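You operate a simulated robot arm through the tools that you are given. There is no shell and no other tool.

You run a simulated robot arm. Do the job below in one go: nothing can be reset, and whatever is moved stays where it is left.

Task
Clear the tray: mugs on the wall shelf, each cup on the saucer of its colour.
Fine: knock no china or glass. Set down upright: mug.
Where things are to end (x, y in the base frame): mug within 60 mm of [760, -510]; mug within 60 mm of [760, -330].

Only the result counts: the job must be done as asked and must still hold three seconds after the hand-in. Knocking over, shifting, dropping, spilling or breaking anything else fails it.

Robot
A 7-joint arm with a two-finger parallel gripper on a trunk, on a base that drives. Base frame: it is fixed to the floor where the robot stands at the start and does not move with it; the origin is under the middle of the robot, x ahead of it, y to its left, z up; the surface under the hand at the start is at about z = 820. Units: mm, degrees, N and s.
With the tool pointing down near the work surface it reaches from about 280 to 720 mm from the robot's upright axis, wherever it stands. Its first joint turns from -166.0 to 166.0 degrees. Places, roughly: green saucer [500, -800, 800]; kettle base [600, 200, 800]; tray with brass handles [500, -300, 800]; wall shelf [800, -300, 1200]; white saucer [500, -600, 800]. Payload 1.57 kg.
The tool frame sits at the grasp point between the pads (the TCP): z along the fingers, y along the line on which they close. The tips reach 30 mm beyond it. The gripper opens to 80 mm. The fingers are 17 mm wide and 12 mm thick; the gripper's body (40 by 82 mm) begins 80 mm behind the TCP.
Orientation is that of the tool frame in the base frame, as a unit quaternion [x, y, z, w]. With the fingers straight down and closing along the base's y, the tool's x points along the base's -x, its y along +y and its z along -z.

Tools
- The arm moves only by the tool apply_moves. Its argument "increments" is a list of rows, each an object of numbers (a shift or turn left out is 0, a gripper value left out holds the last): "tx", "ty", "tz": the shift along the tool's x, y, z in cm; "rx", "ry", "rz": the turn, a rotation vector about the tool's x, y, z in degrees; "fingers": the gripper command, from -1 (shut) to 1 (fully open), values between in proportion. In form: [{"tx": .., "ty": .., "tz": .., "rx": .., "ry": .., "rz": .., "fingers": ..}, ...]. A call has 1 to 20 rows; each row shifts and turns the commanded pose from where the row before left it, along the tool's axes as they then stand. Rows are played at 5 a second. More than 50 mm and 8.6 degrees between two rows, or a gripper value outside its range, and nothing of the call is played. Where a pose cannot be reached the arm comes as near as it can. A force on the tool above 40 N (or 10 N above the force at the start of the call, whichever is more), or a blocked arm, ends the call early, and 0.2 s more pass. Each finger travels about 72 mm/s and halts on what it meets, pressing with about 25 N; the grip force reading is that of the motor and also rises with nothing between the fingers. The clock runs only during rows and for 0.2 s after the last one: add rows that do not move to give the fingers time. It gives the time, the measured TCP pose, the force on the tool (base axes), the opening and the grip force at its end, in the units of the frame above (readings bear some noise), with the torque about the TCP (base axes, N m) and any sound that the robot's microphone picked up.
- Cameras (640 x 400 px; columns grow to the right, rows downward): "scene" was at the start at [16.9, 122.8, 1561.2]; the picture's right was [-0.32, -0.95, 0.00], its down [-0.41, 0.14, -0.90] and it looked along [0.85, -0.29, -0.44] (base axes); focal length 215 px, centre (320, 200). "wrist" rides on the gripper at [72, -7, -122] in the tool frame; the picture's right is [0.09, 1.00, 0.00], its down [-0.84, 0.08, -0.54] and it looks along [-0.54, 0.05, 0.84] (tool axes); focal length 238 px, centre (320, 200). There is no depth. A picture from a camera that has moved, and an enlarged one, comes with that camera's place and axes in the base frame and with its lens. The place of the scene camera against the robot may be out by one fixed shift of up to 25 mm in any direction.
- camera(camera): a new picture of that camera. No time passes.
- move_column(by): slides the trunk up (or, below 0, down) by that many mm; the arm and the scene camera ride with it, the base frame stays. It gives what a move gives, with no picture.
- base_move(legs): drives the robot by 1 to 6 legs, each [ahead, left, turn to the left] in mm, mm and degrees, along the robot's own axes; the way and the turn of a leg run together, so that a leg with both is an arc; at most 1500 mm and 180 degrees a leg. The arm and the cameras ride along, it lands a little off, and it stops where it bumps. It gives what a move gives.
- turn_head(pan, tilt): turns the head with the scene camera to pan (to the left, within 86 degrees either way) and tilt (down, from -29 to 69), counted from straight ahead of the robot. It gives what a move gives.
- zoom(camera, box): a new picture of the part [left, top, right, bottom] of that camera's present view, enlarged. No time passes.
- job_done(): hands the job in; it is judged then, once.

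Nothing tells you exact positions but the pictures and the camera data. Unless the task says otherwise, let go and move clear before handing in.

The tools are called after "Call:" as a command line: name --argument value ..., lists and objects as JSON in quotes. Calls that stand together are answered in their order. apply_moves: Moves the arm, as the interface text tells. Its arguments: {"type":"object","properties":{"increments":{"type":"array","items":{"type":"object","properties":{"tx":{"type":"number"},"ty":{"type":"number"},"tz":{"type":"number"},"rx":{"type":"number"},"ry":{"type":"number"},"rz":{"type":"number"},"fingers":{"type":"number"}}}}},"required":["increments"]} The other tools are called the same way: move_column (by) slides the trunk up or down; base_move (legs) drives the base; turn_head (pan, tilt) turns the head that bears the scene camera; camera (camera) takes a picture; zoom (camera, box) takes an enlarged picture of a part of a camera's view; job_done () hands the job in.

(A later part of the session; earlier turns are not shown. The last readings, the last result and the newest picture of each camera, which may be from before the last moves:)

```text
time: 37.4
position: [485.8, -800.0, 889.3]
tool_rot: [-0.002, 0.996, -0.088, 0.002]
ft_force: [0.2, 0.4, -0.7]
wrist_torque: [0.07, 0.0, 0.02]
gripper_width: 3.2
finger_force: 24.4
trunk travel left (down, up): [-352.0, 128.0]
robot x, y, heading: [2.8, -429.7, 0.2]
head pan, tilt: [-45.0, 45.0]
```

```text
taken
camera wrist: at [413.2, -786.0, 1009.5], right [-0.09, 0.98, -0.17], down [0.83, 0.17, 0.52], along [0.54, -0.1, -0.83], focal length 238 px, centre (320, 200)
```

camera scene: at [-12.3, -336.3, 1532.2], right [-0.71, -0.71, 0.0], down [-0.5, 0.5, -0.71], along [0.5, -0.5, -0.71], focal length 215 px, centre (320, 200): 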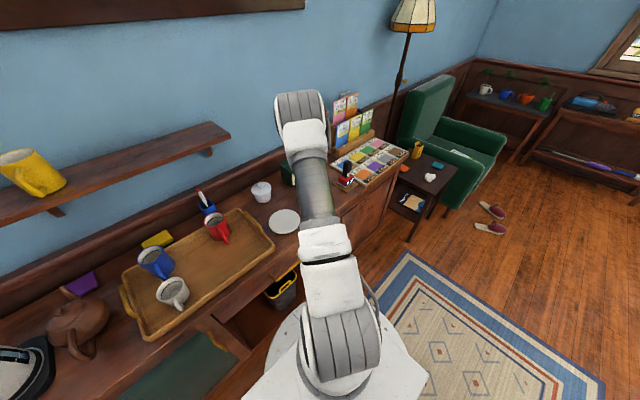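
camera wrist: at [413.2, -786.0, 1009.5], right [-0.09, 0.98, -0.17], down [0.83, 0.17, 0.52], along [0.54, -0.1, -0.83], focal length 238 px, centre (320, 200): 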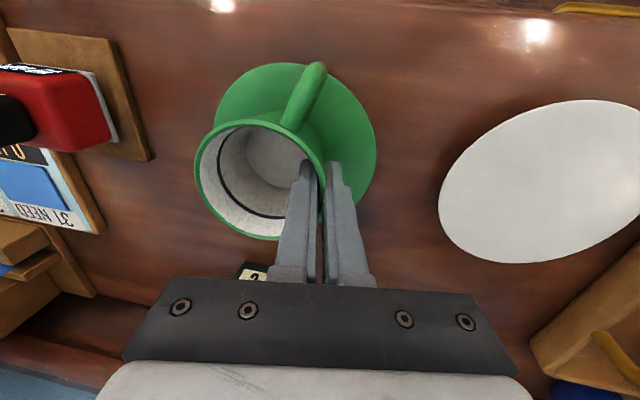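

Call:
apply_moves --increments '[{"tx": 0.2, "ty": 0.05, "tz": 0.3}, {}]'

Call:
apply_moves --increments '[{"ty": 0.035, "tz": 0.2}, {}]'

Call:
apply_moves --increments '[{"ty": 0.035, "tz": 0.2}, {}]'

Call:
apply_moves --increments '[{"ty": 0.035, "tz": 0.2}, {}]'

```text
time: 38.0
position: [484.2, -799.1, 887.5]
tool_rot: [0.0, 0.996, -0.089, 0.003]
ft_force: [2.5, 0.9, 6.7]
wrist_torque: [-0.02, -0.09, 0.03]
gripper_width: 3.0
finger_force: 24.1
trunk travel left (down, up): [-352.0, 128.0]
robot x, y, heading: [-1.1, -431.5, 0.3]
head pan, tilt: [-45.0, 45.0]
```

```text
time: 38.5
position: [484.4, -799.6, 886.8]
tool_rot: [0.0, 0.996, -0.089, 0.004]
ft_force: [2.4, 1.0, 19.0]
wrist_torque: [-0.17, -0.01, 0.04]
gripper_width: 3.3
finger_force: 24.5
trunk travel left (down, up): [-352.0, 128.0]
robot x, y, heading: [1.1, -427.3, 0.2]
head pan, tilt: [-45.0, 45.0]
```

```text
time: 39.1
position: [481.8, -800.2, 883.7]
tool_rot: [-0.001, 0.996, -0.089, 0.002]
ft_force: [1.7, -0.1, 18.7]
wrist_torque: [-0.16, 0.01, 0.05]
gripper_width: 2.9
finger_force: 23.8
trunk travel left (down, up): [-352.0, 128.0]
robot x, y, heading: [1.6, -434.7, 0.1]
head pan, tilt: [-45.0, 45.0]
```

```text
time: 39.8
position: [482.3, -799.9, 881.6]
tool_rot: [-0.001, 0.996, -0.089, 0.002]
ft_force: [0.5, -1.5, 19.3]
wrist_torque: [-0.21, 0.08, -0.02]
gripper_width: 3.2
finger_force: 24.4
trunk travel left (down, up): [-352.0, 128.0]
robot x, y, heading: [0.6, -428.3, -0.1]
head pan, tilt: [-45.0, 45.0]
```

It's touching the saucer with about 19 N of push. I'll back off slightly and open gently.

Call:
apply_moves --increments '[{"ty": -0.02, "tz": -0.1}, {"fingers": -0.9}, {"fingers": -0.8}, {"fingers": -0.6}, {"fingers": -0.3}, {}, {}]'

Call:
camera --camera "wrist"

```text
time: 41.4
position: [483.1, -801.0, 881.3]
tool_rot: [-0.001, 0.996, -0.088, 0.002]
ft_force: [-0.3, 0.1, 0.4]
wrist_torque: [0.02, -0.01, -0.03]
gripper_width: 27.9
finger_force: 0.1
trunk travel left (down, up): [-352.0, 128.0]
robot x, y, heading: [-1.9, -431.6, 0.1]
head pan, tilt: [-45.0, 45.0]
```

```text
taken
camera wrist: at [411.2, -786.2, 1001.7], right [-0.09, 0.98, -0.17], down [0.83, 0.17, 0.52], along [0.54, -0.1, -0.83], focal length 238 px, centre (320, 200)
```

wrist: 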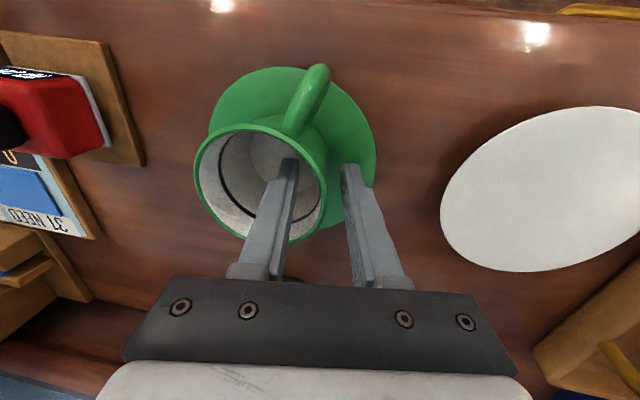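

The cup is released and standing. I'll retract along the finger axis and check it on the saucer.

Call:
apply_moves --increments '[{"tz": -1.0}, {"tz": -2.0}, {"tz": -3.0}, {"tz": -3.0}, {"tz": -3.0}, {}]'

Call:
camera --camera "wrist"

```text
time: 42.8
position: [484.5, -778.6, 998.9]
tool_rot: [-0.001, 0.996, -0.088, 0.002]
ft_force: [0.5, 0.6, -0.5]
wrist_torque: [-0.03, -0.01, -0.01]
gripper_width: 27.9
finger_force: 0.0
trunk travel left (down, up): [-352.0, 128.0]
robot x, y, heading: [2.1, -428.8, 0.0]
head pan, tilt: [-45.0, 45.0]
```

```text
taken
camera wrist: at [410.8, -764.8, 1119.9], right [-0.09, 0.98, -0.17], down [0.83, 0.17, 0.52], along [0.54, -0.1, -0.83], focal length 238 px, centre (320, 200)
```

wrist: 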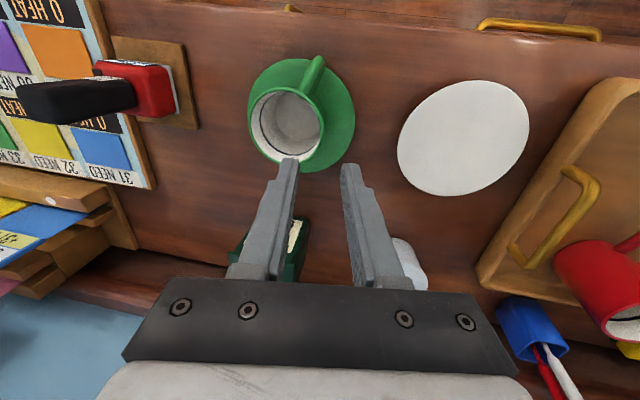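

The green cup is upright on its saucer. Next is the white cup, so I'm travelling back over the tray at the same height.

Call:
apply_moves --increments '[{"ty": 2.0, "tz": -0.35}, {"ty": 3.84, "tz": -0.68}, {"ty": 3.84, "tz": -0.68}, {"ty": 3.84, "tz": -0.68}, {"ty": 3.84, "tz": -0.68}, {"ty": 3.84, "tz": -0.68}, {"ty": 3.84, "tz": -0.68}, {"ty": 3.84, "tz": -0.68}, {"ty": 3.84, "tz": -0.68}, {"ty": 3.84, "tz": -0.68}, {"ty": 3.84, "tz": -0.68}, {"ty": 3.84, "tz": -0.68}, {"ty": 3.84, "tz": -0.68}, {"ty": 3.84, "tz": -0.68}, {"ty": 3.84, "tz": -0.68}, {"ty": 1.9, "tz": -0.33}, {}, {}]'

Call:
camera --camera "wrist"

Call:
zoom --camera "wrist" --box '[220, 40, 400, 200]'

Call:
zoom --camera "scene" --box '[140, 170, 320, 320]'

```text
time: 46.5
position: [481.9, -192.2, 998.3]
tool_rot: [-0.001, 0.996, -0.088, 0.002]
ft_force: [0.5, 0.2, 0.0]
wrist_torque: [0.05, 0.01, -0.01]
gripper_width: 28.1
finger_force: 0.1
trunk travel left (down, up): [-352.0, 128.0]
robot x, y, heading: [-0.6, -428.5, 0.1]
head pan, tilt: [-45.0, 45.0]
```

```text
taken
camera wrist: at [410.6, -178.7, 1119.1], right [-0.09, 0.98, -0.17], down [0.83, 0.17, 0.52], along [0.54, -0.1, -0.83], focal length 238 px, centre (320, 200)
```

wrist: 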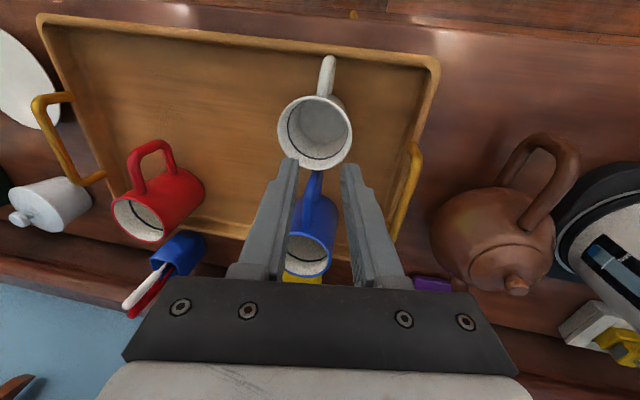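

```text
2.50 times, centred on (310, 120) of wrist
camera zoom: at [410.6, -178.7, 1119.1], right [-0.09, 0.98, -0.17], down [0.83, 0.17, 0.52], along [0.54, -0.1, -0.83], focal length 596 px, centre (345, 400)
```

zoom: 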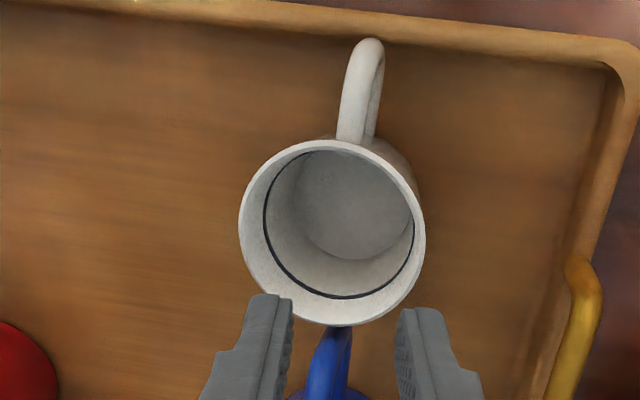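

```text
2.67 times, centred on (230, 245) of scene
camera zoom: at [-12.5, -336.2, 1532.1], right [-0.71, -0.71, 0.0], down [-0.5, 0.5, -0.71], along [0.5, -0.5, -0.71], focal length 573 px, centre (560, 80)
```

zoom: 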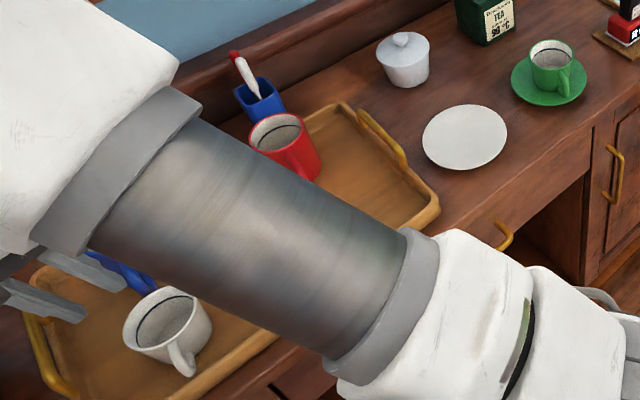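

The white cup's centre is (484, -219). I'll do the same deep pinch on its left wall.

Call:
apply_moves --increments '[{"tx": -0.16, "ty": 0.83, "tz": -0.15, "fingers": -0.2}, {"ty": 0.52, "tz": 2.95}, {"ty": 0.52, "tz": 2.95}, {"ty": 0.52, "tz": 2.95}, {"ty": 0.35, "tz": 1.97}, {"ty": 0.19, "tz": 1.05}, {}, {}]'

Call:
zoom --camera "wrist" --box '[200, 30, 420, 230]'

```text
time: 48.4
position: [483.9, -185.4, 878.1]
tool_rot: [0.0, 0.996, -0.088, 0.001]
ft_force: [0.7, 0.8, 0.6]
wrist_torque: [0.02, 0.01, 0.01]
gripper_width: 32.1
finger_force: 0.0
trunk travel left (down, up): [-352.0, 128.0]
robot x, y, heading: [0.8, -430.7, 0.1]
head pan, tilt: [-45.0, 45.0]
```

```text
2.00 times, centred on (310, 130) of wrist
camera zoom: at [412.0, -171.2, 998.6], right [-0.09, 0.98, -0.17], down [0.83, 0.17, 0.52], along [0.54, -0.1, -0.83], focal length 477 px, centre (340, 340)
```

zoom: 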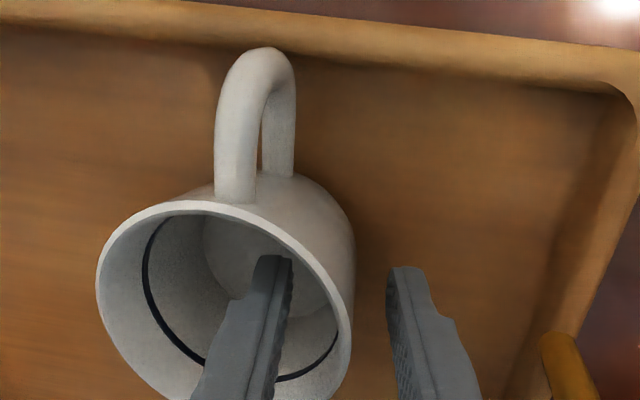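

Call:
apply_moves --increments '[{"ty": 0.1, "fingers": -0.5}, {"fingers": -0.7}, {"fingers": -0.8}, {"fingers": -0.9}, {"fingers": -1.0}, {}, {}]'

Call:
zoom --camera "wrist" --box '[200, 30, 420, 230]'

```text
time: 50.0
position: [483.9, -184.5, 878.4]
tool_rot: [0.0, 0.996, -0.088, 0.002]
ft_force: [3.5, -2.3, 5.9]
wrist_torque: [-0.2, 0.35, 0.22]
gripper_width: 6.6
finger_force: 25.1
trunk travel left (down, up): [-352.0, 128.0]
robot x, y, heading: [0.6, -429.2, 0.0]
head pan, tilt: [-45.0, 45.0]
```

```text
2.00 times, centred on (310, 130) of wrist
camera zoom: at [412.3, -170.6, 999.0], right [-0.09, 0.98, -0.17], down [0.83, 0.17, 0.52], along [0.54, -0.1, -0.83], focal length 477 px, centre (340, 340)
```

zoom: 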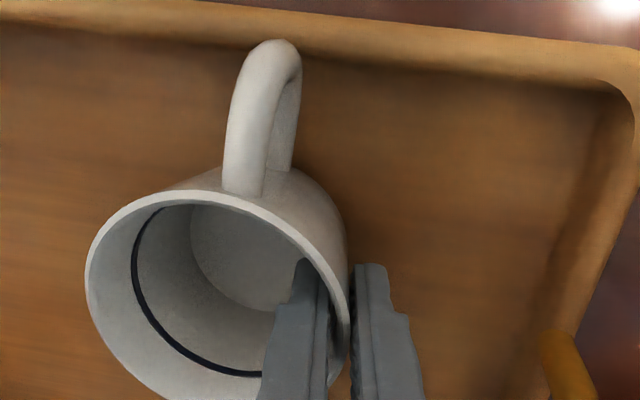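

This grip is off-flush: 6.6 mm wide with side forces. I'll reopen, shift a few millimetres and turn the tool 8° to follow the wall, which matches how the green cup seated.

Call:
apply_moves --increments '[{"fingers": -0.85}, {"fingers": -0.6}, {"fingers": -0.2}, {}, {"tx": 0.4, "ty": -0.14, "rz": -8}, {}, {}]'

Call:
zoom --camera "wrist" --box '[200, 30, 420, 230]'

```text
time: 51.5
position: [482.1, -186.5, 878.5]
tool_rot: [-0.07, 0.994, -0.087, -0.005]
ft_force: [-0.3, -0.7, 0.3]
wrist_torque: [0.01, -0.04, 0.02]
gripper_width: 32.0
finger_force: 0.0
trunk travel left (down, up): [-352.0, 128.0]
robot x, y, heading: [-1.0, -429.7, 0.1]
head pan, tilt: [-45.0, 45.0]
```

```text
2.00 times, centred on (310, 130) of wrist
camera zoom: at [409.6, -181.5, 1000.5], right [-0.23, 0.96, -0.17], down [0.82, 0.29, 0.5], along [0.53, -0.02, -0.85], focal length 477 px, centre (340, 340)
```

zoom: 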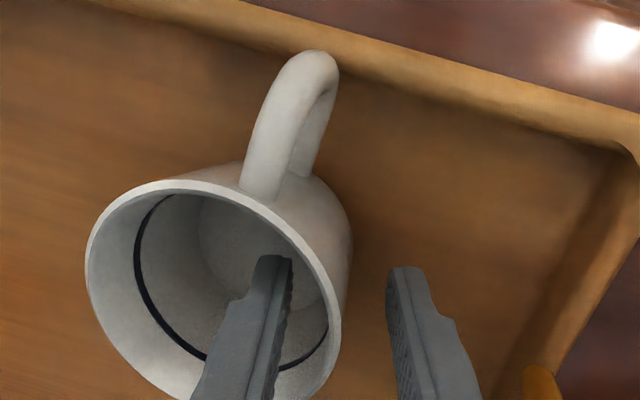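

Call:
apply_moves --increments '[{"fingers": -0.5}, {"fingers": -0.7}, {"fingers": -0.8}, {"fingers": -0.9}, {"fingers": -1.0}, {}, {}]'

Call:
zoom --camera "wrist" --box '[200, 30, 420, 230]'

```text
time: 53.1
position: [480.3, -185.6, 878.4]
tool_rot: [-0.07, 0.994, -0.088, -0.005]
ft_force: [1.0, -2.0, 3.0]
wrist_torque: [-0.11, 0.28, 0.13]
gripper_width: 3.4
finger_force: 24.1
trunk travel left (down, up): [-352.0, 128.0]
robot x, y, heading: [-1.1, -428.3, -0.0]
head pan, tilt: [-45.0, 45.0]
```

```text
2.00 times, centred on (310, 130) of wrist
camera zoom: at [409.7, -181.8, 1000.8], right [-0.23, 0.96, -0.17], down [0.82, 0.29, 0.5], along [0.53, -0.02, -0.85], focal length 477 px, centre (340, 340)
```

zoom: 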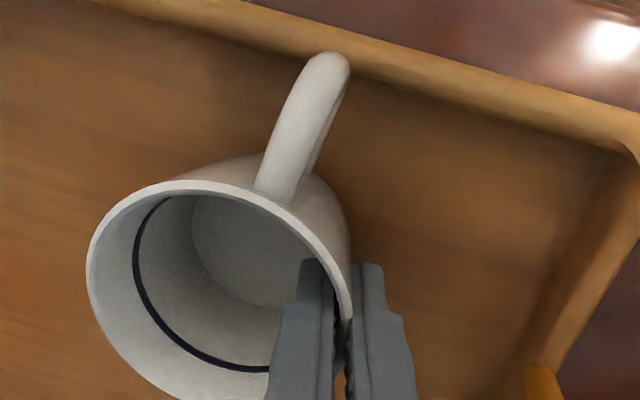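

Call:
apply_moves --increments '[{"tx": 0.01, "ty": -0.09, "tz": -0.49}, {"tx": 0.01, "ty": -0.09, "tz": -0.49}, {"tx": 0.01, "ty": -0.09, "tz": -0.49}, {"tx": 0.01, "ty": -0.09, "tz": -0.49}, {}]'

Call:
zoom --camera "wrist" --box '[200, 30, 420, 230]'

```text
time: 54.4
position: [479.7, -186.2, 898.1]
tool_rot: [-0.07, 0.994, -0.087, -0.004]
ft_force: [0.4, 0.1, -1.1]
wrist_torque: [0.04, -0.01, 0.02]
gripper_width: 3.3
finger_force: 24.5
trunk travel left (down, up): [-352.0, 128.0]
robot x, y, heading: [2.3, -430.8, -0.0]
head pan, tilt: [-45.0, 45.0]
```

```text
2.00 times, centred on (310, 130) of wrist
camera zoom: at [409.3, -181.9, 1020.8], right [-0.23, 0.96, -0.17], down [0.82, 0.29, 0.5], along [0.53, -0.02, -0.85], focal length 477 px, centre (340, 340)
```

zoom: 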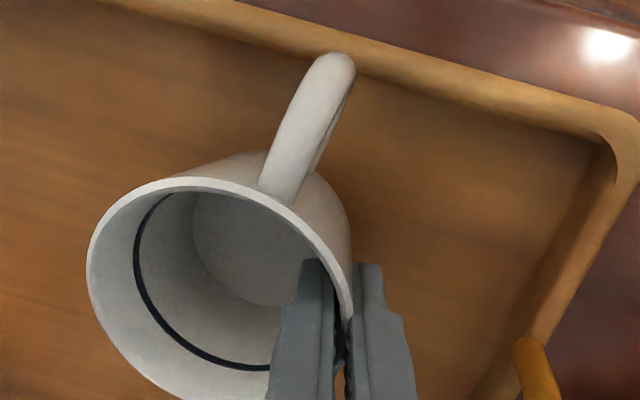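

The white cup is up and steady. I'll raise it and carry it to the white saucer.

Call:
apply_moves --increments '[{"tx": 0.02, "ty": -0.17, "tz": -0.99}, {"tx": 0.03, "ty": -0.26, "tz": -1.48}, {"tx": 0.04, "ty": -0.35, "tz": -1.97}, {"tx": 0.04, "ty": -0.35, "tz": -1.97}, {"tx": 0.04, "ty": -0.35, "tz": -1.97}, {}]'

Call:
apply_moves --increments '[{"tx": 0.17, "ty": -1.22, "tz": 0.22}, {"tx": 0.34, "ty": -2.43, "tz": 0.437}, {"tx": 0.34, "ty": -2.43, "tz": 0.437}, {"tx": 0.34, "ty": -2.43, "tz": 0.437}, {"tx": 0.34, "ty": -2.43, "tz": 0.437}, {"tx": 0.34, "ty": -2.43, "tz": 0.437}, {"tx": 0.34, "ty": -2.43, "tz": 0.437}, {"tx": 0.34, "ty": -2.43, "tz": 0.437}, {"tx": 0.34, "ty": -2.43, "tz": 0.437}, {"tx": 0.34, "ty": -2.43, "tz": 0.437}, {"tx": 0.34, "ty": -2.43, "tz": 0.437}, {"tx": 0.34, "ty": -2.43, "tz": 0.437}, {"tx": 0.34, "ty": -2.43, "tz": 0.437}, {"tx": 0.34, "ty": -2.43, "tz": 0.437}, {"tx": 0.34, "ty": -2.43, "tz": 0.437}, {"tx": 0.34, "ty": -2.43, "tz": 0.437}, {"tx": 0.34, "ty": -2.43, "tz": 0.437}, {"tx": 0.17, "ty": -1.22, "tz": 0.22}, {}, {}]'

Call:
camera --camera "wrist"

```text
time: 55.8
position: [478.7, -185.5, 984.1]
tool_rot: [-0.071, 0.994, -0.087, -0.004]
ft_force: [-0.6, 0.0, -1.5]
wrist_torque: [0.05, -0.02, 0.0]
gripper_width: 3.2
finger_force: 25.0
trunk travel left (down, up): [-352.0, 128.0]
robot x, y, heading: [-5.6, -429.4, 0.2]
head pan, tilt: [-45.0, 45.0]
```

```text
time: 60.0
position: [480.5, -609.0, 981.5]
tool_rot: [-0.071, 0.994, -0.088, -0.004]
ft_force: [-0.6, -0.1, -1.4]
wrist_torque: [0.08, -0.02, 0.0]
gripper_width: 3.1
finger_force: 24.5
trunk travel left (down, up): [-352.0, 128.0]
robot x, y, heading: [0.7, -433.5, 0.3]
head pan, tilt: [-45.0, 45.0]
```

```text
taken
camera wrist: at [410.9, -605.3, 1104.8], right [-0.23, 0.96, -0.17], down [0.82, 0.29, 0.5], along [0.53, -0.02, -0.85], focal length 238 px, centre (320, 200)
```

wrist: 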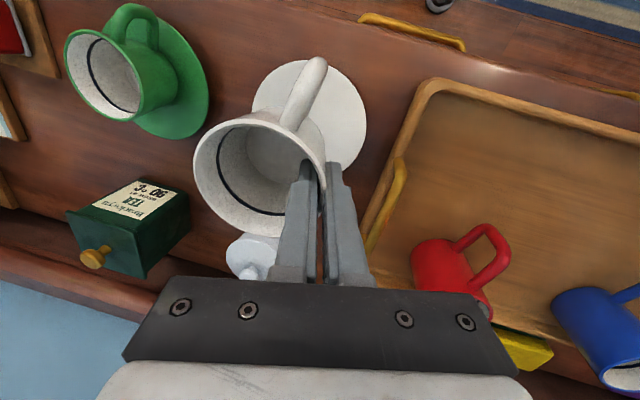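

Call:
apply_moves --increments '[{"tx": -0.045, "ty": 0.35, "tz": 1.97}, {"tx": -0.045, "ty": 0.35, "tz": 1.97}, {"tx": -0.045, "ty": 0.35, "tz": 1.97}, {"tx": -0.02, "ty": 0.17, "tz": 0.99}, {}, {}]'

Call:
camera --camera "wrist"

Call:
zoom --camera "wrist" --box '[170, 30, 410, 260]'

```text
time: 61.4
position: [480.4, -609.4, 912.8]
tool_rot: [-0.071, 0.994, -0.088, -0.004]
ft_force: [-0.2, -0.4, -1.2]
wrist_torque: [0.06, -0.04, 0.02]
gripper_width: 3.3
finger_force: 23.8
trunk travel left (down, up): [-352.0, 128.0]
robot x, y, heading: [1.1, -433.6, -0.1]
head pan, tilt: [-45.0, 45.0]
```

```text
taken
camera wrist: at [411.0, -605.4, 1034.5], right [-0.23, 0.96, -0.17], down [0.82, 0.29, 0.5], along [0.53, -0.02, -0.85], focal length 238 px, centre (320, 200)
```

wrist: 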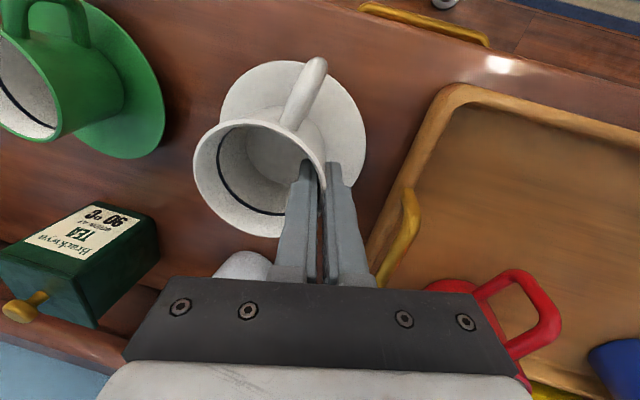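

```text
1.74 times, centred on (290, 145) of wrist
camera zoom: at [411.0, -605.4, 1034.5], right [-0.23, 0.96, -0.17], down [0.82, 0.29, 0.5], along [0.53, -0.02, -0.85], focal length 414 px, centre (372, 296)
```

zoom: 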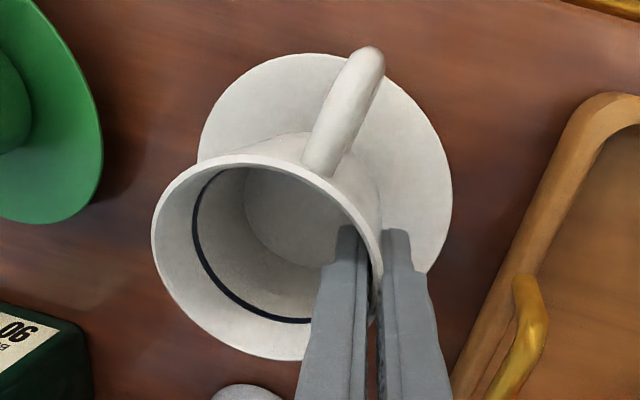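

The saucer centre works out at about (478, -650), so the cup needs about 5 mm more to the right. I'll shift it, then lower gently; contact should come near TCP z 887.

Call:
apply_moves --increments '[{"tx": 0.07, "ty": -0.49, "tz": 0.09}, {"tx": -0.02, "ty": 0.17, "tz": 0.99}, {"tx": -0.02, "ty": 0.17, "tz": 0.99}, {}, {}]'

Call:
apply_moves --increments '[{"ty": 0.035, "tz": 0.2}, {}]'

Call:
apply_moves --increments '[{"ty": 0.035, "tz": 0.2}, {}]'

```text
time: 62.5
position: [482.3, -614.5, 892.5]
tool_rot: [-0.07, 0.994, -0.088, -0.004]
ft_force: [-0.1, -0.3, -1.9]
wrist_torque: [0.05, 0.02, -0.03]
gripper_width: 2.9
finger_force: 24.7
trunk travel left (down, up): [-352.0, 128.0]
robot x, y, heading: [-0.8, -426.9, 0.3]
head pan, tilt: [-45.0, 45.0]
```

```text
time: 63.1
position: [480.6, -615.3, 891.4]
tool_rot: [-0.07, 0.994, -0.087, -0.005]
ft_force: [-0.6, -0.6, -2.8]
wrist_torque: [0.05, 0.0, 0.01]
gripper_width: 3.4
finger_force: 24.3
trunk travel left (down, up): [-352.0, 128.0]
robot x, y, heading: [2.1, -429.5, 0.1]
head pan, tilt: [-45.0, 45.0]
```

```text
time: 63.8
position: [480.9, -614.1, 888.8]
tool_rot: [-0.071, 0.994, -0.088, -0.005]
ft_force: [0.2, 1.2, -1.5]
wrist_torque: [0.04, 0.02, -0.01]
gripper_width: 2.9
finger_force: 24.4
trunk travel left (down, up): [-352.0, 128.0]
robot x, y, heading: [-2.8, -430.4, 0.1]
head pan, tilt: [-45.0, 45.0]
```

Call:
apply_moves --increments '[{"ty": 0.026, "tz": 0.15}, {}]'

Call:
camera --camera "wrist"

```text
time: 64.3
position: [480.7, -614.5, 887.5]
tool_rot: [-0.071, 0.994, -0.088, -0.003]
ft_force: [-0.8, 0.9, 8.0]
wrist_torque: [-0.02, -0.09, 0.02]
gripper_width: 2.9
finger_force: 24.4
trunk travel left (down, up): [-352.0, 128.0]
robot x, y, heading: [3.9, -432.0, 0.1]
head pan, tilt: [-45.0, 45.0]
```

```text
taken
camera wrist: at [410.4, -610.2, 1010.1], right [-0.23, 0.96, -0.17], down [0.81, 0.29, 0.5], along [0.53, -0.02, -0.85], focal length 238 px, centre (320, 200)
```

wrist: 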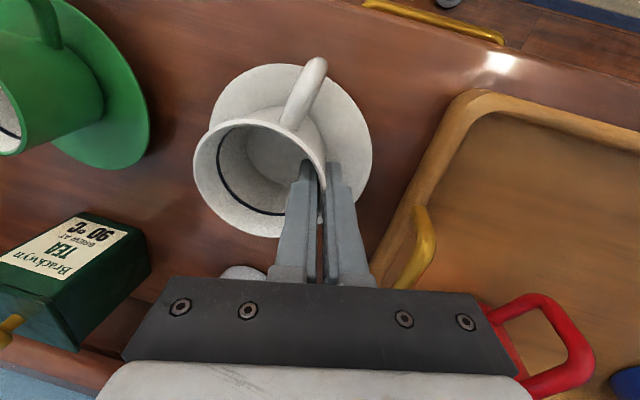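

It made contact at 887 with a light push of about 9 N. I'll release gently and retract along the fingers.

Call:
apply_moves --increments '[{"fingers": -0.9}, {"fingers": -0.8}, {"fingers": -0.6}, {"fingers": -0.3}, {}, {}]'

Call:
camera --camera "wrist"

Call:
apply_moves --increments '[{"tz": -1.0}, {"tz": -2.0}, {"tz": -3.0}, {"tz": -4.0}, {"tz": -4.0}, {"tz": -4.0}, {}]'

Call:
camera --camera "wrist"

Call:
camera --camera "scene"

```text
time: 65.8
position: [481.2, -614.1, 887.5]
tool_rot: [-0.07, 0.994, -0.088, -0.004]
ft_force: [0.5, -0.3, 0.5]
wrist_torque: [0.0, 0.01, 0.01]
gripper_width: 28.0
finger_force: 0.1
trunk travel left (down, up): [-352.0, 128.0]
robot x, y, heading: [-2.0, -431.4, -0.0]
head pan, tilt: [-45.0, 45.0]
```

```text
taken
camera wrist: at [410.6, -610.2, 1009.3], right [-0.23, 0.96, -0.17], down [0.82, 0.29, 0.5], along [0.53, -0.02, -0.85], focal length 238 px, centre (320, 200)
```

wrist: 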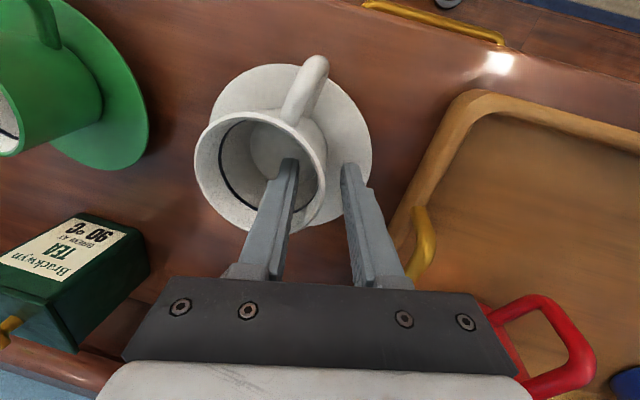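

```text
time: 67.3
position: [480.5, -582.0, 1064.5]
tool_rot: [-0.071, 0.994, -0.087, -0.005]
ft_force: [0.1, -0.1, 0.2]
wrist_torque: [-0.01, 0.0, -0.02]
gripper_width: 28.0
finger_force: 0.3
trunk travel left (down, up): [-352.0, 128.0]
robot x, y, heading: [1.8, -429.2, -0.2]
head pan, tilt: [-45.0, 45.0]
```

```text
taken
camera wrist: at [409.3, -578.4, 1186.6], right [-0.23, 0.96, -0.17], down [0.82, 0.29, 0.5], along [0.53, -0.02, -0.85], focal length 238 px, centre (320, 200)
```

wrist: 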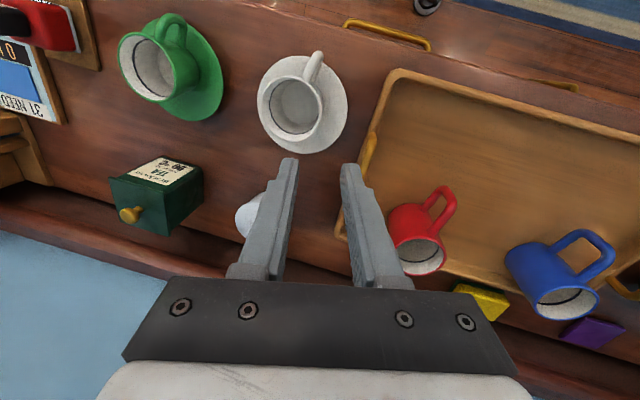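

```text
taken
camera scene: at [-12.6, -336.2, 1532.1], right [-0.71, -0.71, 0.0], down [-0.5, 0.5, -0.71], along [0.5, -0.5, -0.71], focal length 215 px, centre (320, 200)
```

scene: 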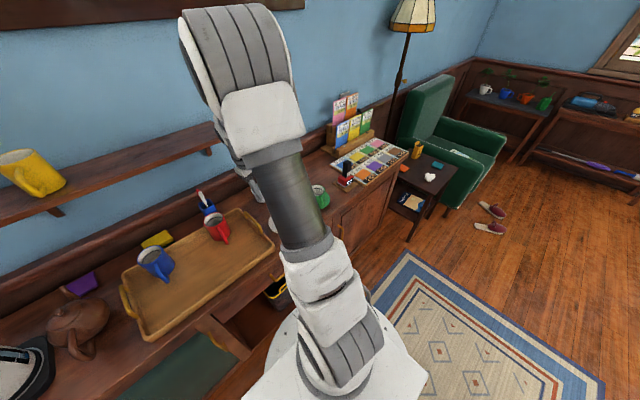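

Both cups are on their saucers, upright. Next are the mugs. I'll straighten the tool, raise the trunk, and test how far the hand reaches over the shelf with a small forward lean.

Call:
apply_moves --increments '[{"rz": 8, "tz": -2.0}, {"rx": -5}, {"rx": -5}, {"ry": -6}, {"ry": -6}, {}, {}]'

Call:
move_column --by 128

```text
time: 69.0
position: [479.9, -579.8, 1084.3]
tool_rot: [-0.001, 0.994, 0.0, 0.107]
ft_force: [-0.2, 0.1, 0.2]
wrist_torque: [-0.01, -0.02, 0.02]
gripper_width: 27.9
finger_force: 0.1
trunk travel left (down, up): [-352.0, 128.0]
robot x, y, heading: [-1.1, -433.1, 0.1]
head pan, tilt: [-45.0, 45.0]
```

```text
time: 70.5
position: [480.1, -579.7, 1211.5]
tool_rot: [-0.001, 0.994, 0.0, 0.107]
ft_force: [0.0, 0.1, -0.4]
wrist_torque: [0.01, -0.01, 0.02]
gripper_width: 28.0
finger_force: 0.0
trunk travel left (down, up): [-480.0, 0.0]
robot x, y, heading: [-0.3, -432.2, 0.2]
head pan, tilt: [-45.0, 45.0]
```

Call:
apply_moves --increments '[{"tx": -0.745, "ty": 2.75, "tz": -3.42}, {"tx": -0.745, "ty": 2.75, "tz": -3.42}, {"tx": -0.745, "ty": 2.75, "tz": -3.42}, {"tx": -0.745, "ty": 2.75, "tz": -3.42}, {}]'

Call:
apply_moves --increments '[{"tx": -3.9, "tz": 0.85}, {"tx": -3.9, "tz": 0.85}, {"tx": -3.9, "tz": 0.85}, {"tx": -3.9, "tz": 0.85}, {"tx": -3.9, "tz": 0.85}, {"tx": -2.9, "tz": 0.64}, {}, {}]'

Call:
camera --camera "wrist"

Call:
turn_head --pan -10 --tilt 25

Call:
camera --camera "scene"

```text
time: 71.7
position: [480.0, -468.6, 1352.4]
tool_rot: [-0.002, 0.994, -0.001, 0.106]
ft_force: [-0.3, -0.1, 0.6]
wrist_torque: [0.0, 0.01, 0.0]
gripper_width: 28.3
finger_force: 0.0
trunk travel left (down, up): [-480.0, 0.0]
robot x, y, heading: [-1.3, -429.4, 0.1]
head pan, tilt: [-45.0, 45.0]
```

```text
time: 73.5
position: [710.4, -469.4, 1350.9]
tool_rot: [-0.001, 0.994, -0.001, 0.106]
ft_force: [-0.8, -0.1, 0.2]
wrist_torque: [0.02, -0.01, 0.0]
gripper_width: 28.2
finger_force: 0.0
trunk travel left (down, up): [-480.0, 0.0]
robot x, y, heading: [2.2, -432.5, -0.1]
head pan, tilt: [-45.0, 45.0]
```

```text
taken
camera wrist: at [614.0, -475.8, 1454.6], right [-0.09, 1.0, -0.02], down [0.7, 0.08, 0.71], along [0.7, 0.05, -0.71], focal length 238 px, centre (320, 200)
```

wrist: 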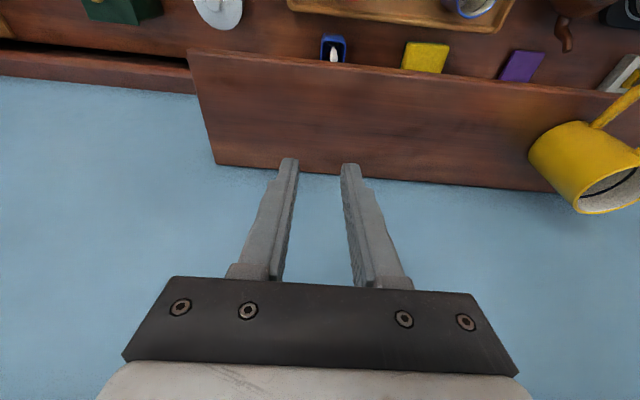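

```text
time: 74.5
position: [710.4, -467.9, 1350.7]
tool_rot: [0.0, 0.994, -0.001, 0.106]
ft_force: [0.7, -1.6, 0.7]
wrist_torque: [0.0, 0.04, 0.0]
gripper_width: 27.9
finger_force: 0.0
trunk travel left (down, up): [-480.0, 0.0]
robot x, y, heading: [-5.1, -431.2, 0.2]
head pan, tilt: [-10.0, 25.0]
```

```text
taken
camera scene: at [20.7, -294.7, 1690.5], right [-0.17, -0.98, 0.0], down [-0.42, 0.07, -0.91], along [0.89, -0.16, -0.42], focal length 215 px, centre (320, 200)
```

scene: 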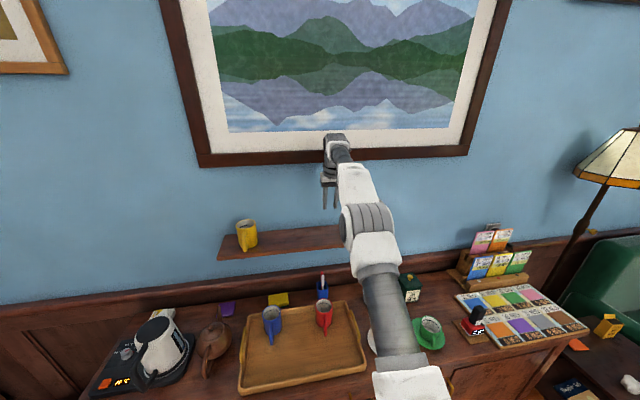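

With a 12° lean it reaches x = 710 at z 1351. I'll test a bit further and lower; the shelf top is near 1175, so the fingertips stay well clear.

Call:
apply_moves --increments '[{"tx": 0.64, "tz": 2.93}, {"tx": 0.64, "tz": 2.93}, {"tx": -1.95, "tz": 0.43}, {"tx": -1.95, "tz": 0.43}, {}, {}]'

Call:
camera --camera "wrist"

Call:
zoom --camera "scene" --box '[210, 120, 370, 270]'

```text
time: 75.9
position: [738.5, -467.8, 1290.1]
tool_rot: [-0.001, 0.994, -0.001, 0.106]
ft_force: [-0.9, 0.5, -0.6]
wrist_torque: [0.01, 0.0, 0.01]
gripper_width: 27.9
finger_force: 0.1
out of reach, approached as far as the arm can: row 4
trunk travel left (down, up): [-480.0, 0.0]
robot x, y, heading: [-0.1, -431.7, 0.2]
head pan, tilt: [-10.0, 25.0]
```

```text
taken
camera wrist: at [641.8, -475.9, 1393.8], right [-0.09, 1.0, -0.02], down [0.7, 0.08, 0.71], along [0.7, 0.05, -0.71], focal length 238 px, centre (320, 200)
```

wrist: 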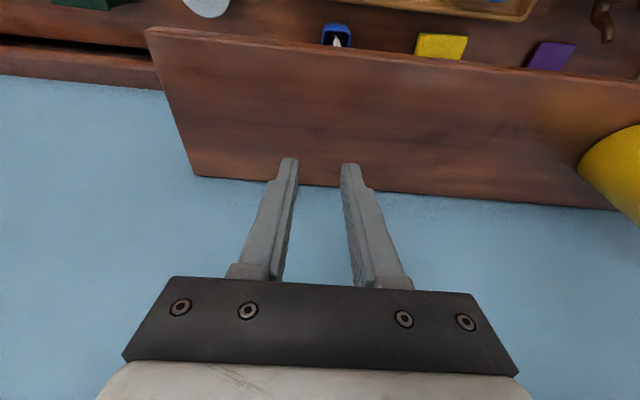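

```text
2.67 times, centred on (290, 195) of scene
camera zoom: at [20.5, -294.6, 1690.5], right [-0.17, -0.99, 0.0], down [-0.42, 0.07, -0.91], along [0.89, -0.16, -0.42], focal length 573 px, centre (400, 213)
```

zoom: 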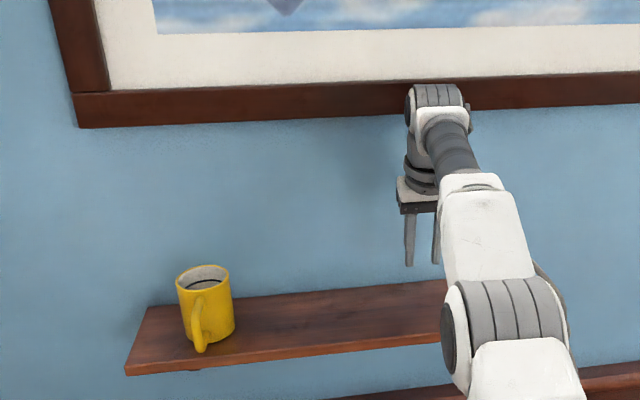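

The lean gives enough reach: x = 738 at z 1290, with more available lower down. I'll back away from the shelf, set the tool to 15° lean and 20° yaw, and come down above the red mug.

Call:
apply_moves --increments '[{"tx": 4.3, "tz": -0.94}, {"tx": 4.3, "tz": -0.94}, {"tx": 4.3, "tz": -0.94}, {"tx": 4.3, "tz": -0.94}, {"tx": 4.3, "tz": -0.94}, {"ry": -3}, {"rx": -1.73, "rz": -6.44}, {"rx": -1.73, "rz": -6.44}, {"rx": -1.73, "rz": -6.44}, {}, {}]'

```text
time: 78.3
position: [517.0, -468.9, 1291.3]
tool_rot: [-0.174, 0.976, 0.022, 0.129]
ft_force: [-0.4, -0.9, -0.4]
wrist_torque: [-0.02, -0.03, -0.03]
gripper_width: 28.3
finger_force: 0.0
trunk travel left (down, up): [-480.0, 0.0]
robot x, y, heading: [0.2, -429.0, -0.1]
head pan, tilt: [-10.0, 25.0]
```

Call:
apply_moves --increments '[{"tx": 0.129, "ty": 0.583, "tz": 3.83, "fingers": -0.1}, {"tx": 0.129, "ty": 0.583, "tz": 3.83}, {"tx": 0.129, "ty": 0.583, "tz": 3.83}, {"tx": 0.129, "ty": 0.583, "tz": 3.83}, {"tx": 0.129, "ty": 0.583, "tz": 3.83}, {"tx": 0.129, "ty": 0.583, "tz": 3.83}, {"tx": 0.129, "ty": 0.583, "tz": 3.83}, {}, {}]'

Call:
camera --camera "wrist"

Call:
camera --camera "scene"

```text
time: 80.3
position: [561.1, -409.0, 1029.5]
tool_rot: [-0.174, 0.976, 0.023, 0.13]
ft_force: [-0.7, 0.4, 0.3]
wrist_torque: [0.02, 0.02, -0.01]
gripper_width: 36.0
finger_force: 0.0
trunk travel left (down, up): [-480.0, 0.0]
robot x, y, heading: [-0.7, -433.4, 0.2]
head pan, tilt: [-10.0, 25.0]
```

```text
taken
camera wrist: at [468.7, -451.2, 1128.3], right [-0.43, 0.9, -0.03], down [0.6, 0.3, 0.74], along [0.68, 0.3, -0.67], focal length 238 px, centre (320, 200)
```

wrist: 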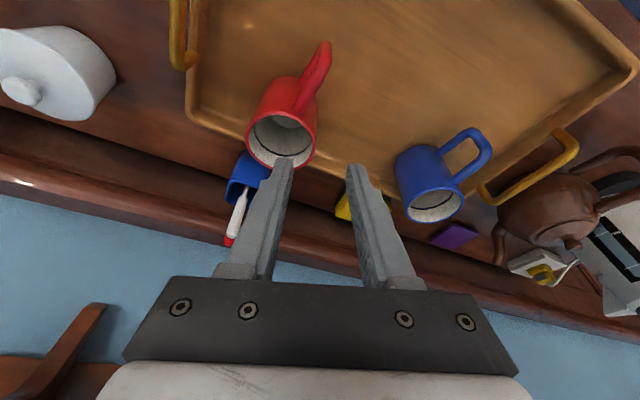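

```text
taken
camera scene: at [20.6, -294.7, 1690.5], right [-0.17, -0.99, 0.0], down [-0.42, 0.07, -0.91], along [0.89, -0.16, -0.42], focal length 215 px, centre (320, 200)
```

scene: 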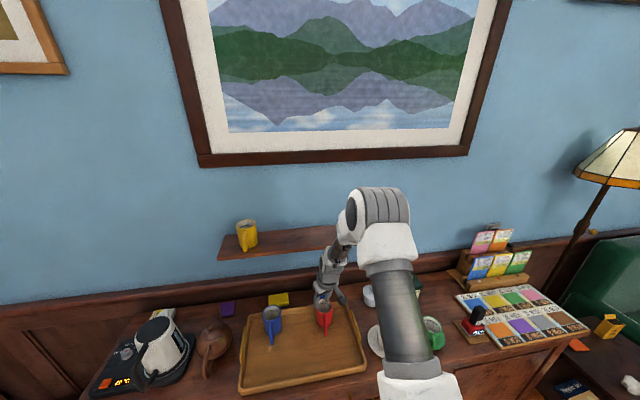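

Call:
zoom --camera "wrist" --box '[200, 30, 380, 200]'

Call:
zoom --camera "wrist" --box '[370, 100, 520, 240]'

```text
2.35 times, centred on (290, 115) of wrist
camera zoom: at [468.7, -451.2, 1128.3], right [-0.43, 0.9, -0.03], down [0.6, 0.3, 0.74], along [0.68, 0.3, -0.67], focal length 561 px, centre (391, 400)
```

zoom: 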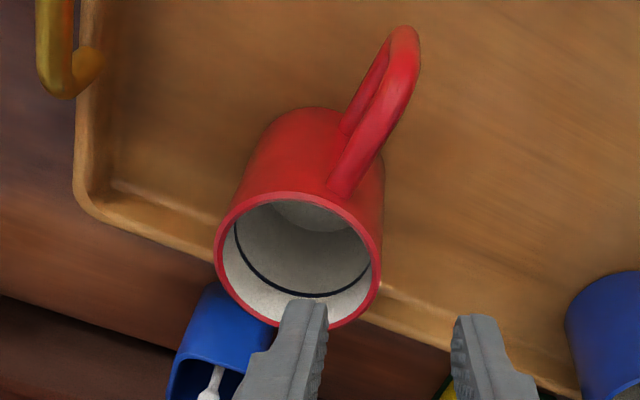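

```text
2.86 times, centred on (445, 170) of wrist
camera zoom: at [468.7, -451.2, 1128.3], right [-0.43, 0.9, -0.03], down [0.6, 0.3, 0.74], along [0.68, 0.3, -0.67], focal length 681 px, centre (-37, 286)
```

zoom: 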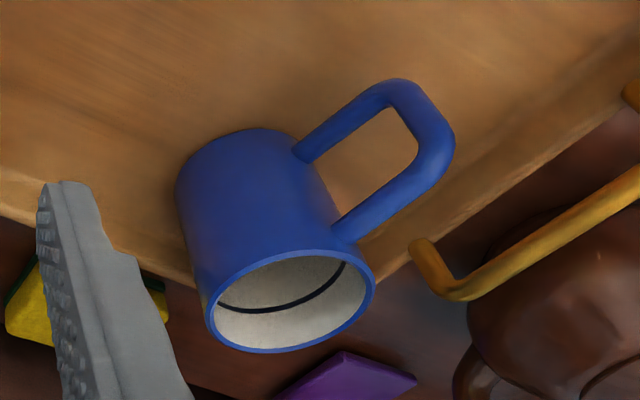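

The red mug's centre is (617, -432), its rim is at about 916 and it is 74 mm across. I'll move over its left-front wall and straddle it.

Call:
apply_moves --increments '[{"tx": -2.08, "ty": -0.25, "tz": 0.55}, {"tx": -2.08, "ty": -0.25, "tz": 0.56}, {"tx": 0.65, "tz": 2.41}, {"tx": 0.65, "tz": 2.41}, {}, {}]'

Call:
zoom --camera "wrist" --box '[200, 30, 420, 230]'

```text
time: 81.7
position: [603.1, -399.4, 980.3]
tool_rot: [-0.172, 0.976, 0.022, 0.131]
ft_force: [-0.7, 0.2, 0.3]
wrist_torque: [0.02, 0.02, 0.02]
gripper_width: 36.1
finger_force: 0.1
trunk travel left (down, up): [-480.0, 0.0]
robot x, y, heading: [0.8, -427.9, 0.0]
head pan, tilt: [-10.0, 25.0]
```

```text
2.00 times, centred on (310, 130) of wrist
camera zoom: at [510.7, -442.2, 1078.6], right [-0.43, 0.9, -0.03], down [0.6, 0.3, 0.74], along [0.68, 0.3, -0.67], focal length 477 px, centre (340, 340)
```

zoom: 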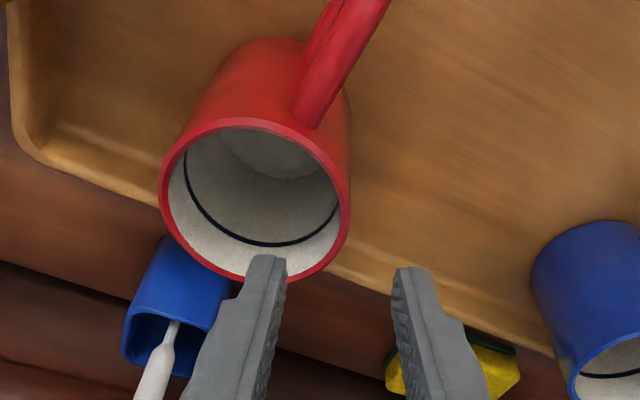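

Call:
apply_moves --increments '[{"tx": 0.65, "ty": 0.05, "tz": 2.41}, {"tx": 0.65, "tz": 2.41}, {"tx": 0.47, "tz": 1.77}, {"tx": 0.25, "tz": 0.95}, {}, {}]'

Call:
zoom --camera "wrist" --box '[200, 30, 420, 230]'

```text
time: 83.1
position: [603.2, -400.7, 902.2]
tool_rot: [-0.173, 0.976, 0.022, 0.13]
ft_force: [0.4, -0.1, 0.2]
wrist_torque: [0.05, -0.02, 0.0]
gripper_width: 35.9
finger_force: 0.1
trunk travel left (down, up): [-480.0, 0.0]
robot x, y, heading: [1.8, -431.5, 0.0]
head pan, tilt: [-10.0, 25.0]
```

```text
2.00 times, centred on (310, 130) of wrist
camera zoom: at [510.7, -442.2, 1000.6], right [-0.43, 0.9, -0.03], down [0.6, 0.3, 0.74], along [0.68, 0.3, -0.67], focal length 477 px, centre (340, 340)
```

zoom: 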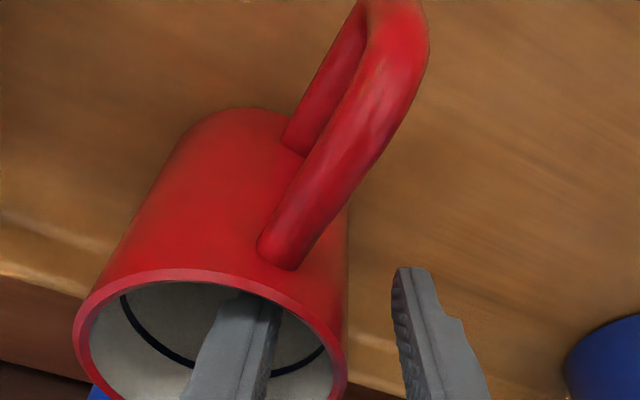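

Call:
apply_moves --increments '[{"fingers": -0.5}, {"fingers": -0.7}, {"fingers": -0.8}, {"fingers": -0.9}, {"fingers": -1.0}, {}, {}]'

Call:
zoom --camera "wrist" --box '[200, 30, 420, 230]'

```text
time: 84.7
position: [603.4, -400.9, 902.4]
tool_rot: [-0.172, 0.976, 0.021, 0.131]
ft_force: [1.6, -2.2, 3.9]
wrist_torque: [-0.25, 0.02, 0.04]
gripper_width: 7.9
finger_force: 25.6
trunk travel left (down, up): [-480.0, 0.0]
robot x, y, heading: [-0.2, -428.9, 0.2]
head pan, tilt: [-10.0, 25.0]
```

```text
2.00 times, centred on (310, 130) of wrist
camera zoom: at [510.8, -442.5, 1001.0], right [-0.43, 0.9, -0.03], down [0.6, 0.3, 0.74], along [0.68, 0.3, -0.67], focal length 477 px, centre (340, 340)
```

zoom: 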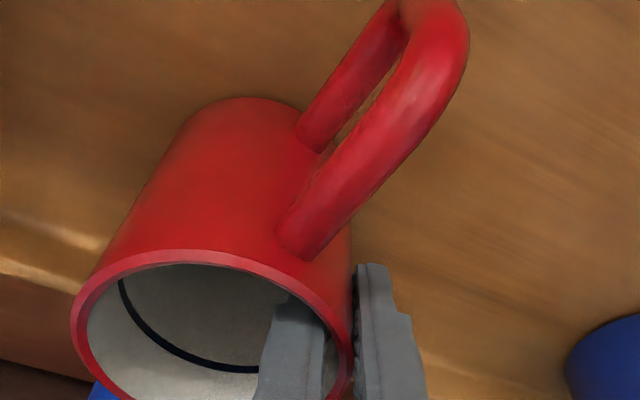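

The pinch on this vertical wall isn't flush with the tool leaning, at 7.9 mm wide. I won't trust it for the lift to the shelf. The mug body is about 74 mm and the gripper opens to 80 mm, so I'll release, rise, and grip the body from both sides instead.

Call:
apply_moves --increments '[{"fingers": -0.85}, {"fingers": -0.6}, {"fingers": -0.1}, {}, {"tx": -0.26, "tz": -0.97}, {"tx": -0.52, "tz": -1.93}, {"tx": -0.78, "tz": -2.9}, {"tx": -0.78, "tz": -2.9}, {"rx": 1.3, "rz": 4.83, "fingers": 1.0}, {"rx": 1.3, "rz": 4.83}, {"ty": -1.6}, {"ty": -1.6}, {}, {}]'

Call:
camera --camera "wrist"

Call:
zoom --camera "wrist" --box '[220, 40, 420, 200]'

```text
time: 87.7
position: [609.1, -431.8, 991.4]
tool_rot: [-0.087, 0.987, 0.01, 0.131]
ft_force: [0.5, -0.2, 0.2]
wrist_torque: [0.0, -0.01, -0.04]
gripper_width: 80.0
finger_force: 0.1
trunk travel left (down, up): [-480.0, 0.0]
robot x, y, heading: [1.4, -433.3, 0.2]
head pan, tilt: [-10.0, 25.0]
```

```text
taken
camera wrist: at [510.0, -456.3, 1090.1], right [-0.26, 0.96, -0.03], down [0.64, 0.19, 0.74], along [0.72, 0.18, -0.67], focal length 238 px, centre (320, 200)
```

wrist: 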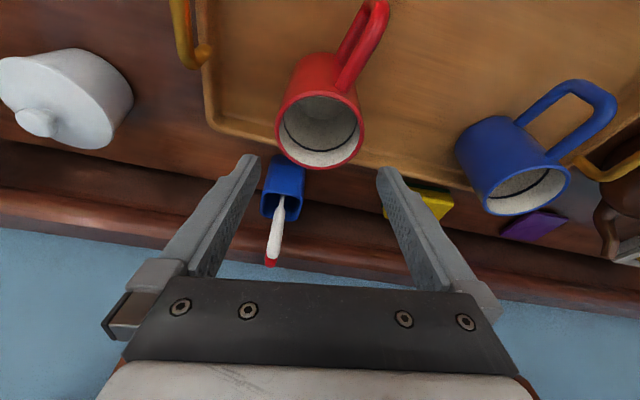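

```text
2.50 times, centred on (320, 120) of wrist
camera zoom: at [510.0, -456.3, 1090.1], right [-0.26, 0.96, -0.03], down [0.64, 0.19, 0.74], along [0.72, 0.18, -0.67], focal length 596 px, centre (320, 400)
```

zoom: 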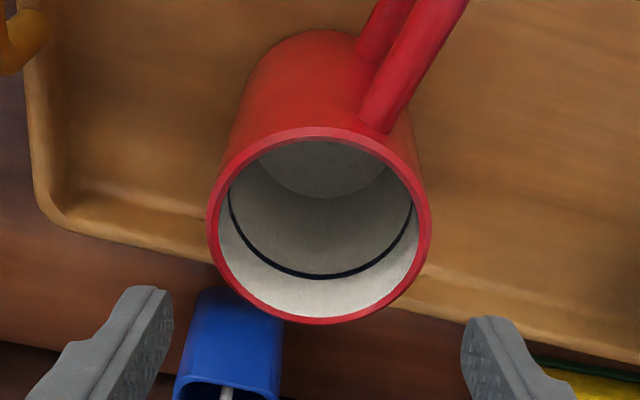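

The red mug is centred near (614, -433), so the open fingers need about a 2 mm sideways shift. I'll stop with the tips just above the rim and check.

Call:
apply_moves --increments '[{"tx": -0.56, "ty": -0.23, "tz": 0.15}, {"tx": 0.48, "tz": 1.79}, {"tx": 0.48, "tz": 1.79}, {}, {}]'

Call:
camera --camera "wrist"

Call:
zoom --camera "wrist" --box '[220, 70, 420, 230]'

```text
time: 88.9
position: [614.3, -431.9, 955.5]
tool_rot: [-0.087, 0.987, 0.011, 0.132]
ft_force: [-0.4, 0.3, -0.5]
wrist_torque: [0.01, -0.04, 0.03]
gripper_width: 80.0
finger_force: 0.1
trunk travel left (down, up): [-480.0, 0.0]
robot x, y, heading: [3.6, -427.4, 0.2]
head pan, tilt: [-10.0, 25.0]
```

```text
taken
camera wrist: at [516.0, -457.4, 1053.8], right [-0.26, 0.96, -0.03], down [0.64, 0.19, 0.74], along [0.72, 0.18, -0.67], focal length 238 px, centre (320, 200)
```

wrist: 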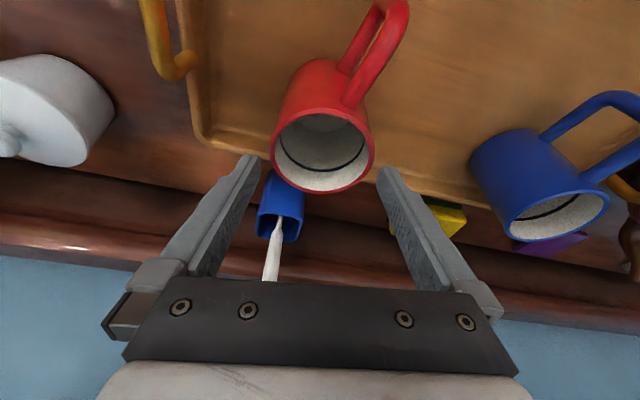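

```text
2.50 times, centred on (320, 150) of wrist
camera zoom: at [516.0, -457.4, 1053.8], right [-0.26, 0.96, -0.03], down [0.64, 0.19, 0.74], along [0.72, 0.18, -0.67], focal length 596 px, centre (320, 325)
```

zoom: 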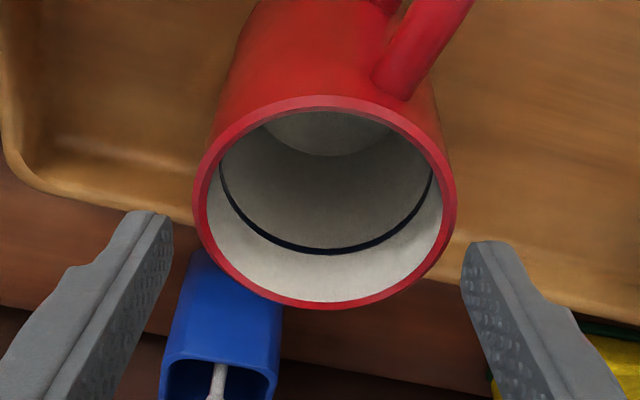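

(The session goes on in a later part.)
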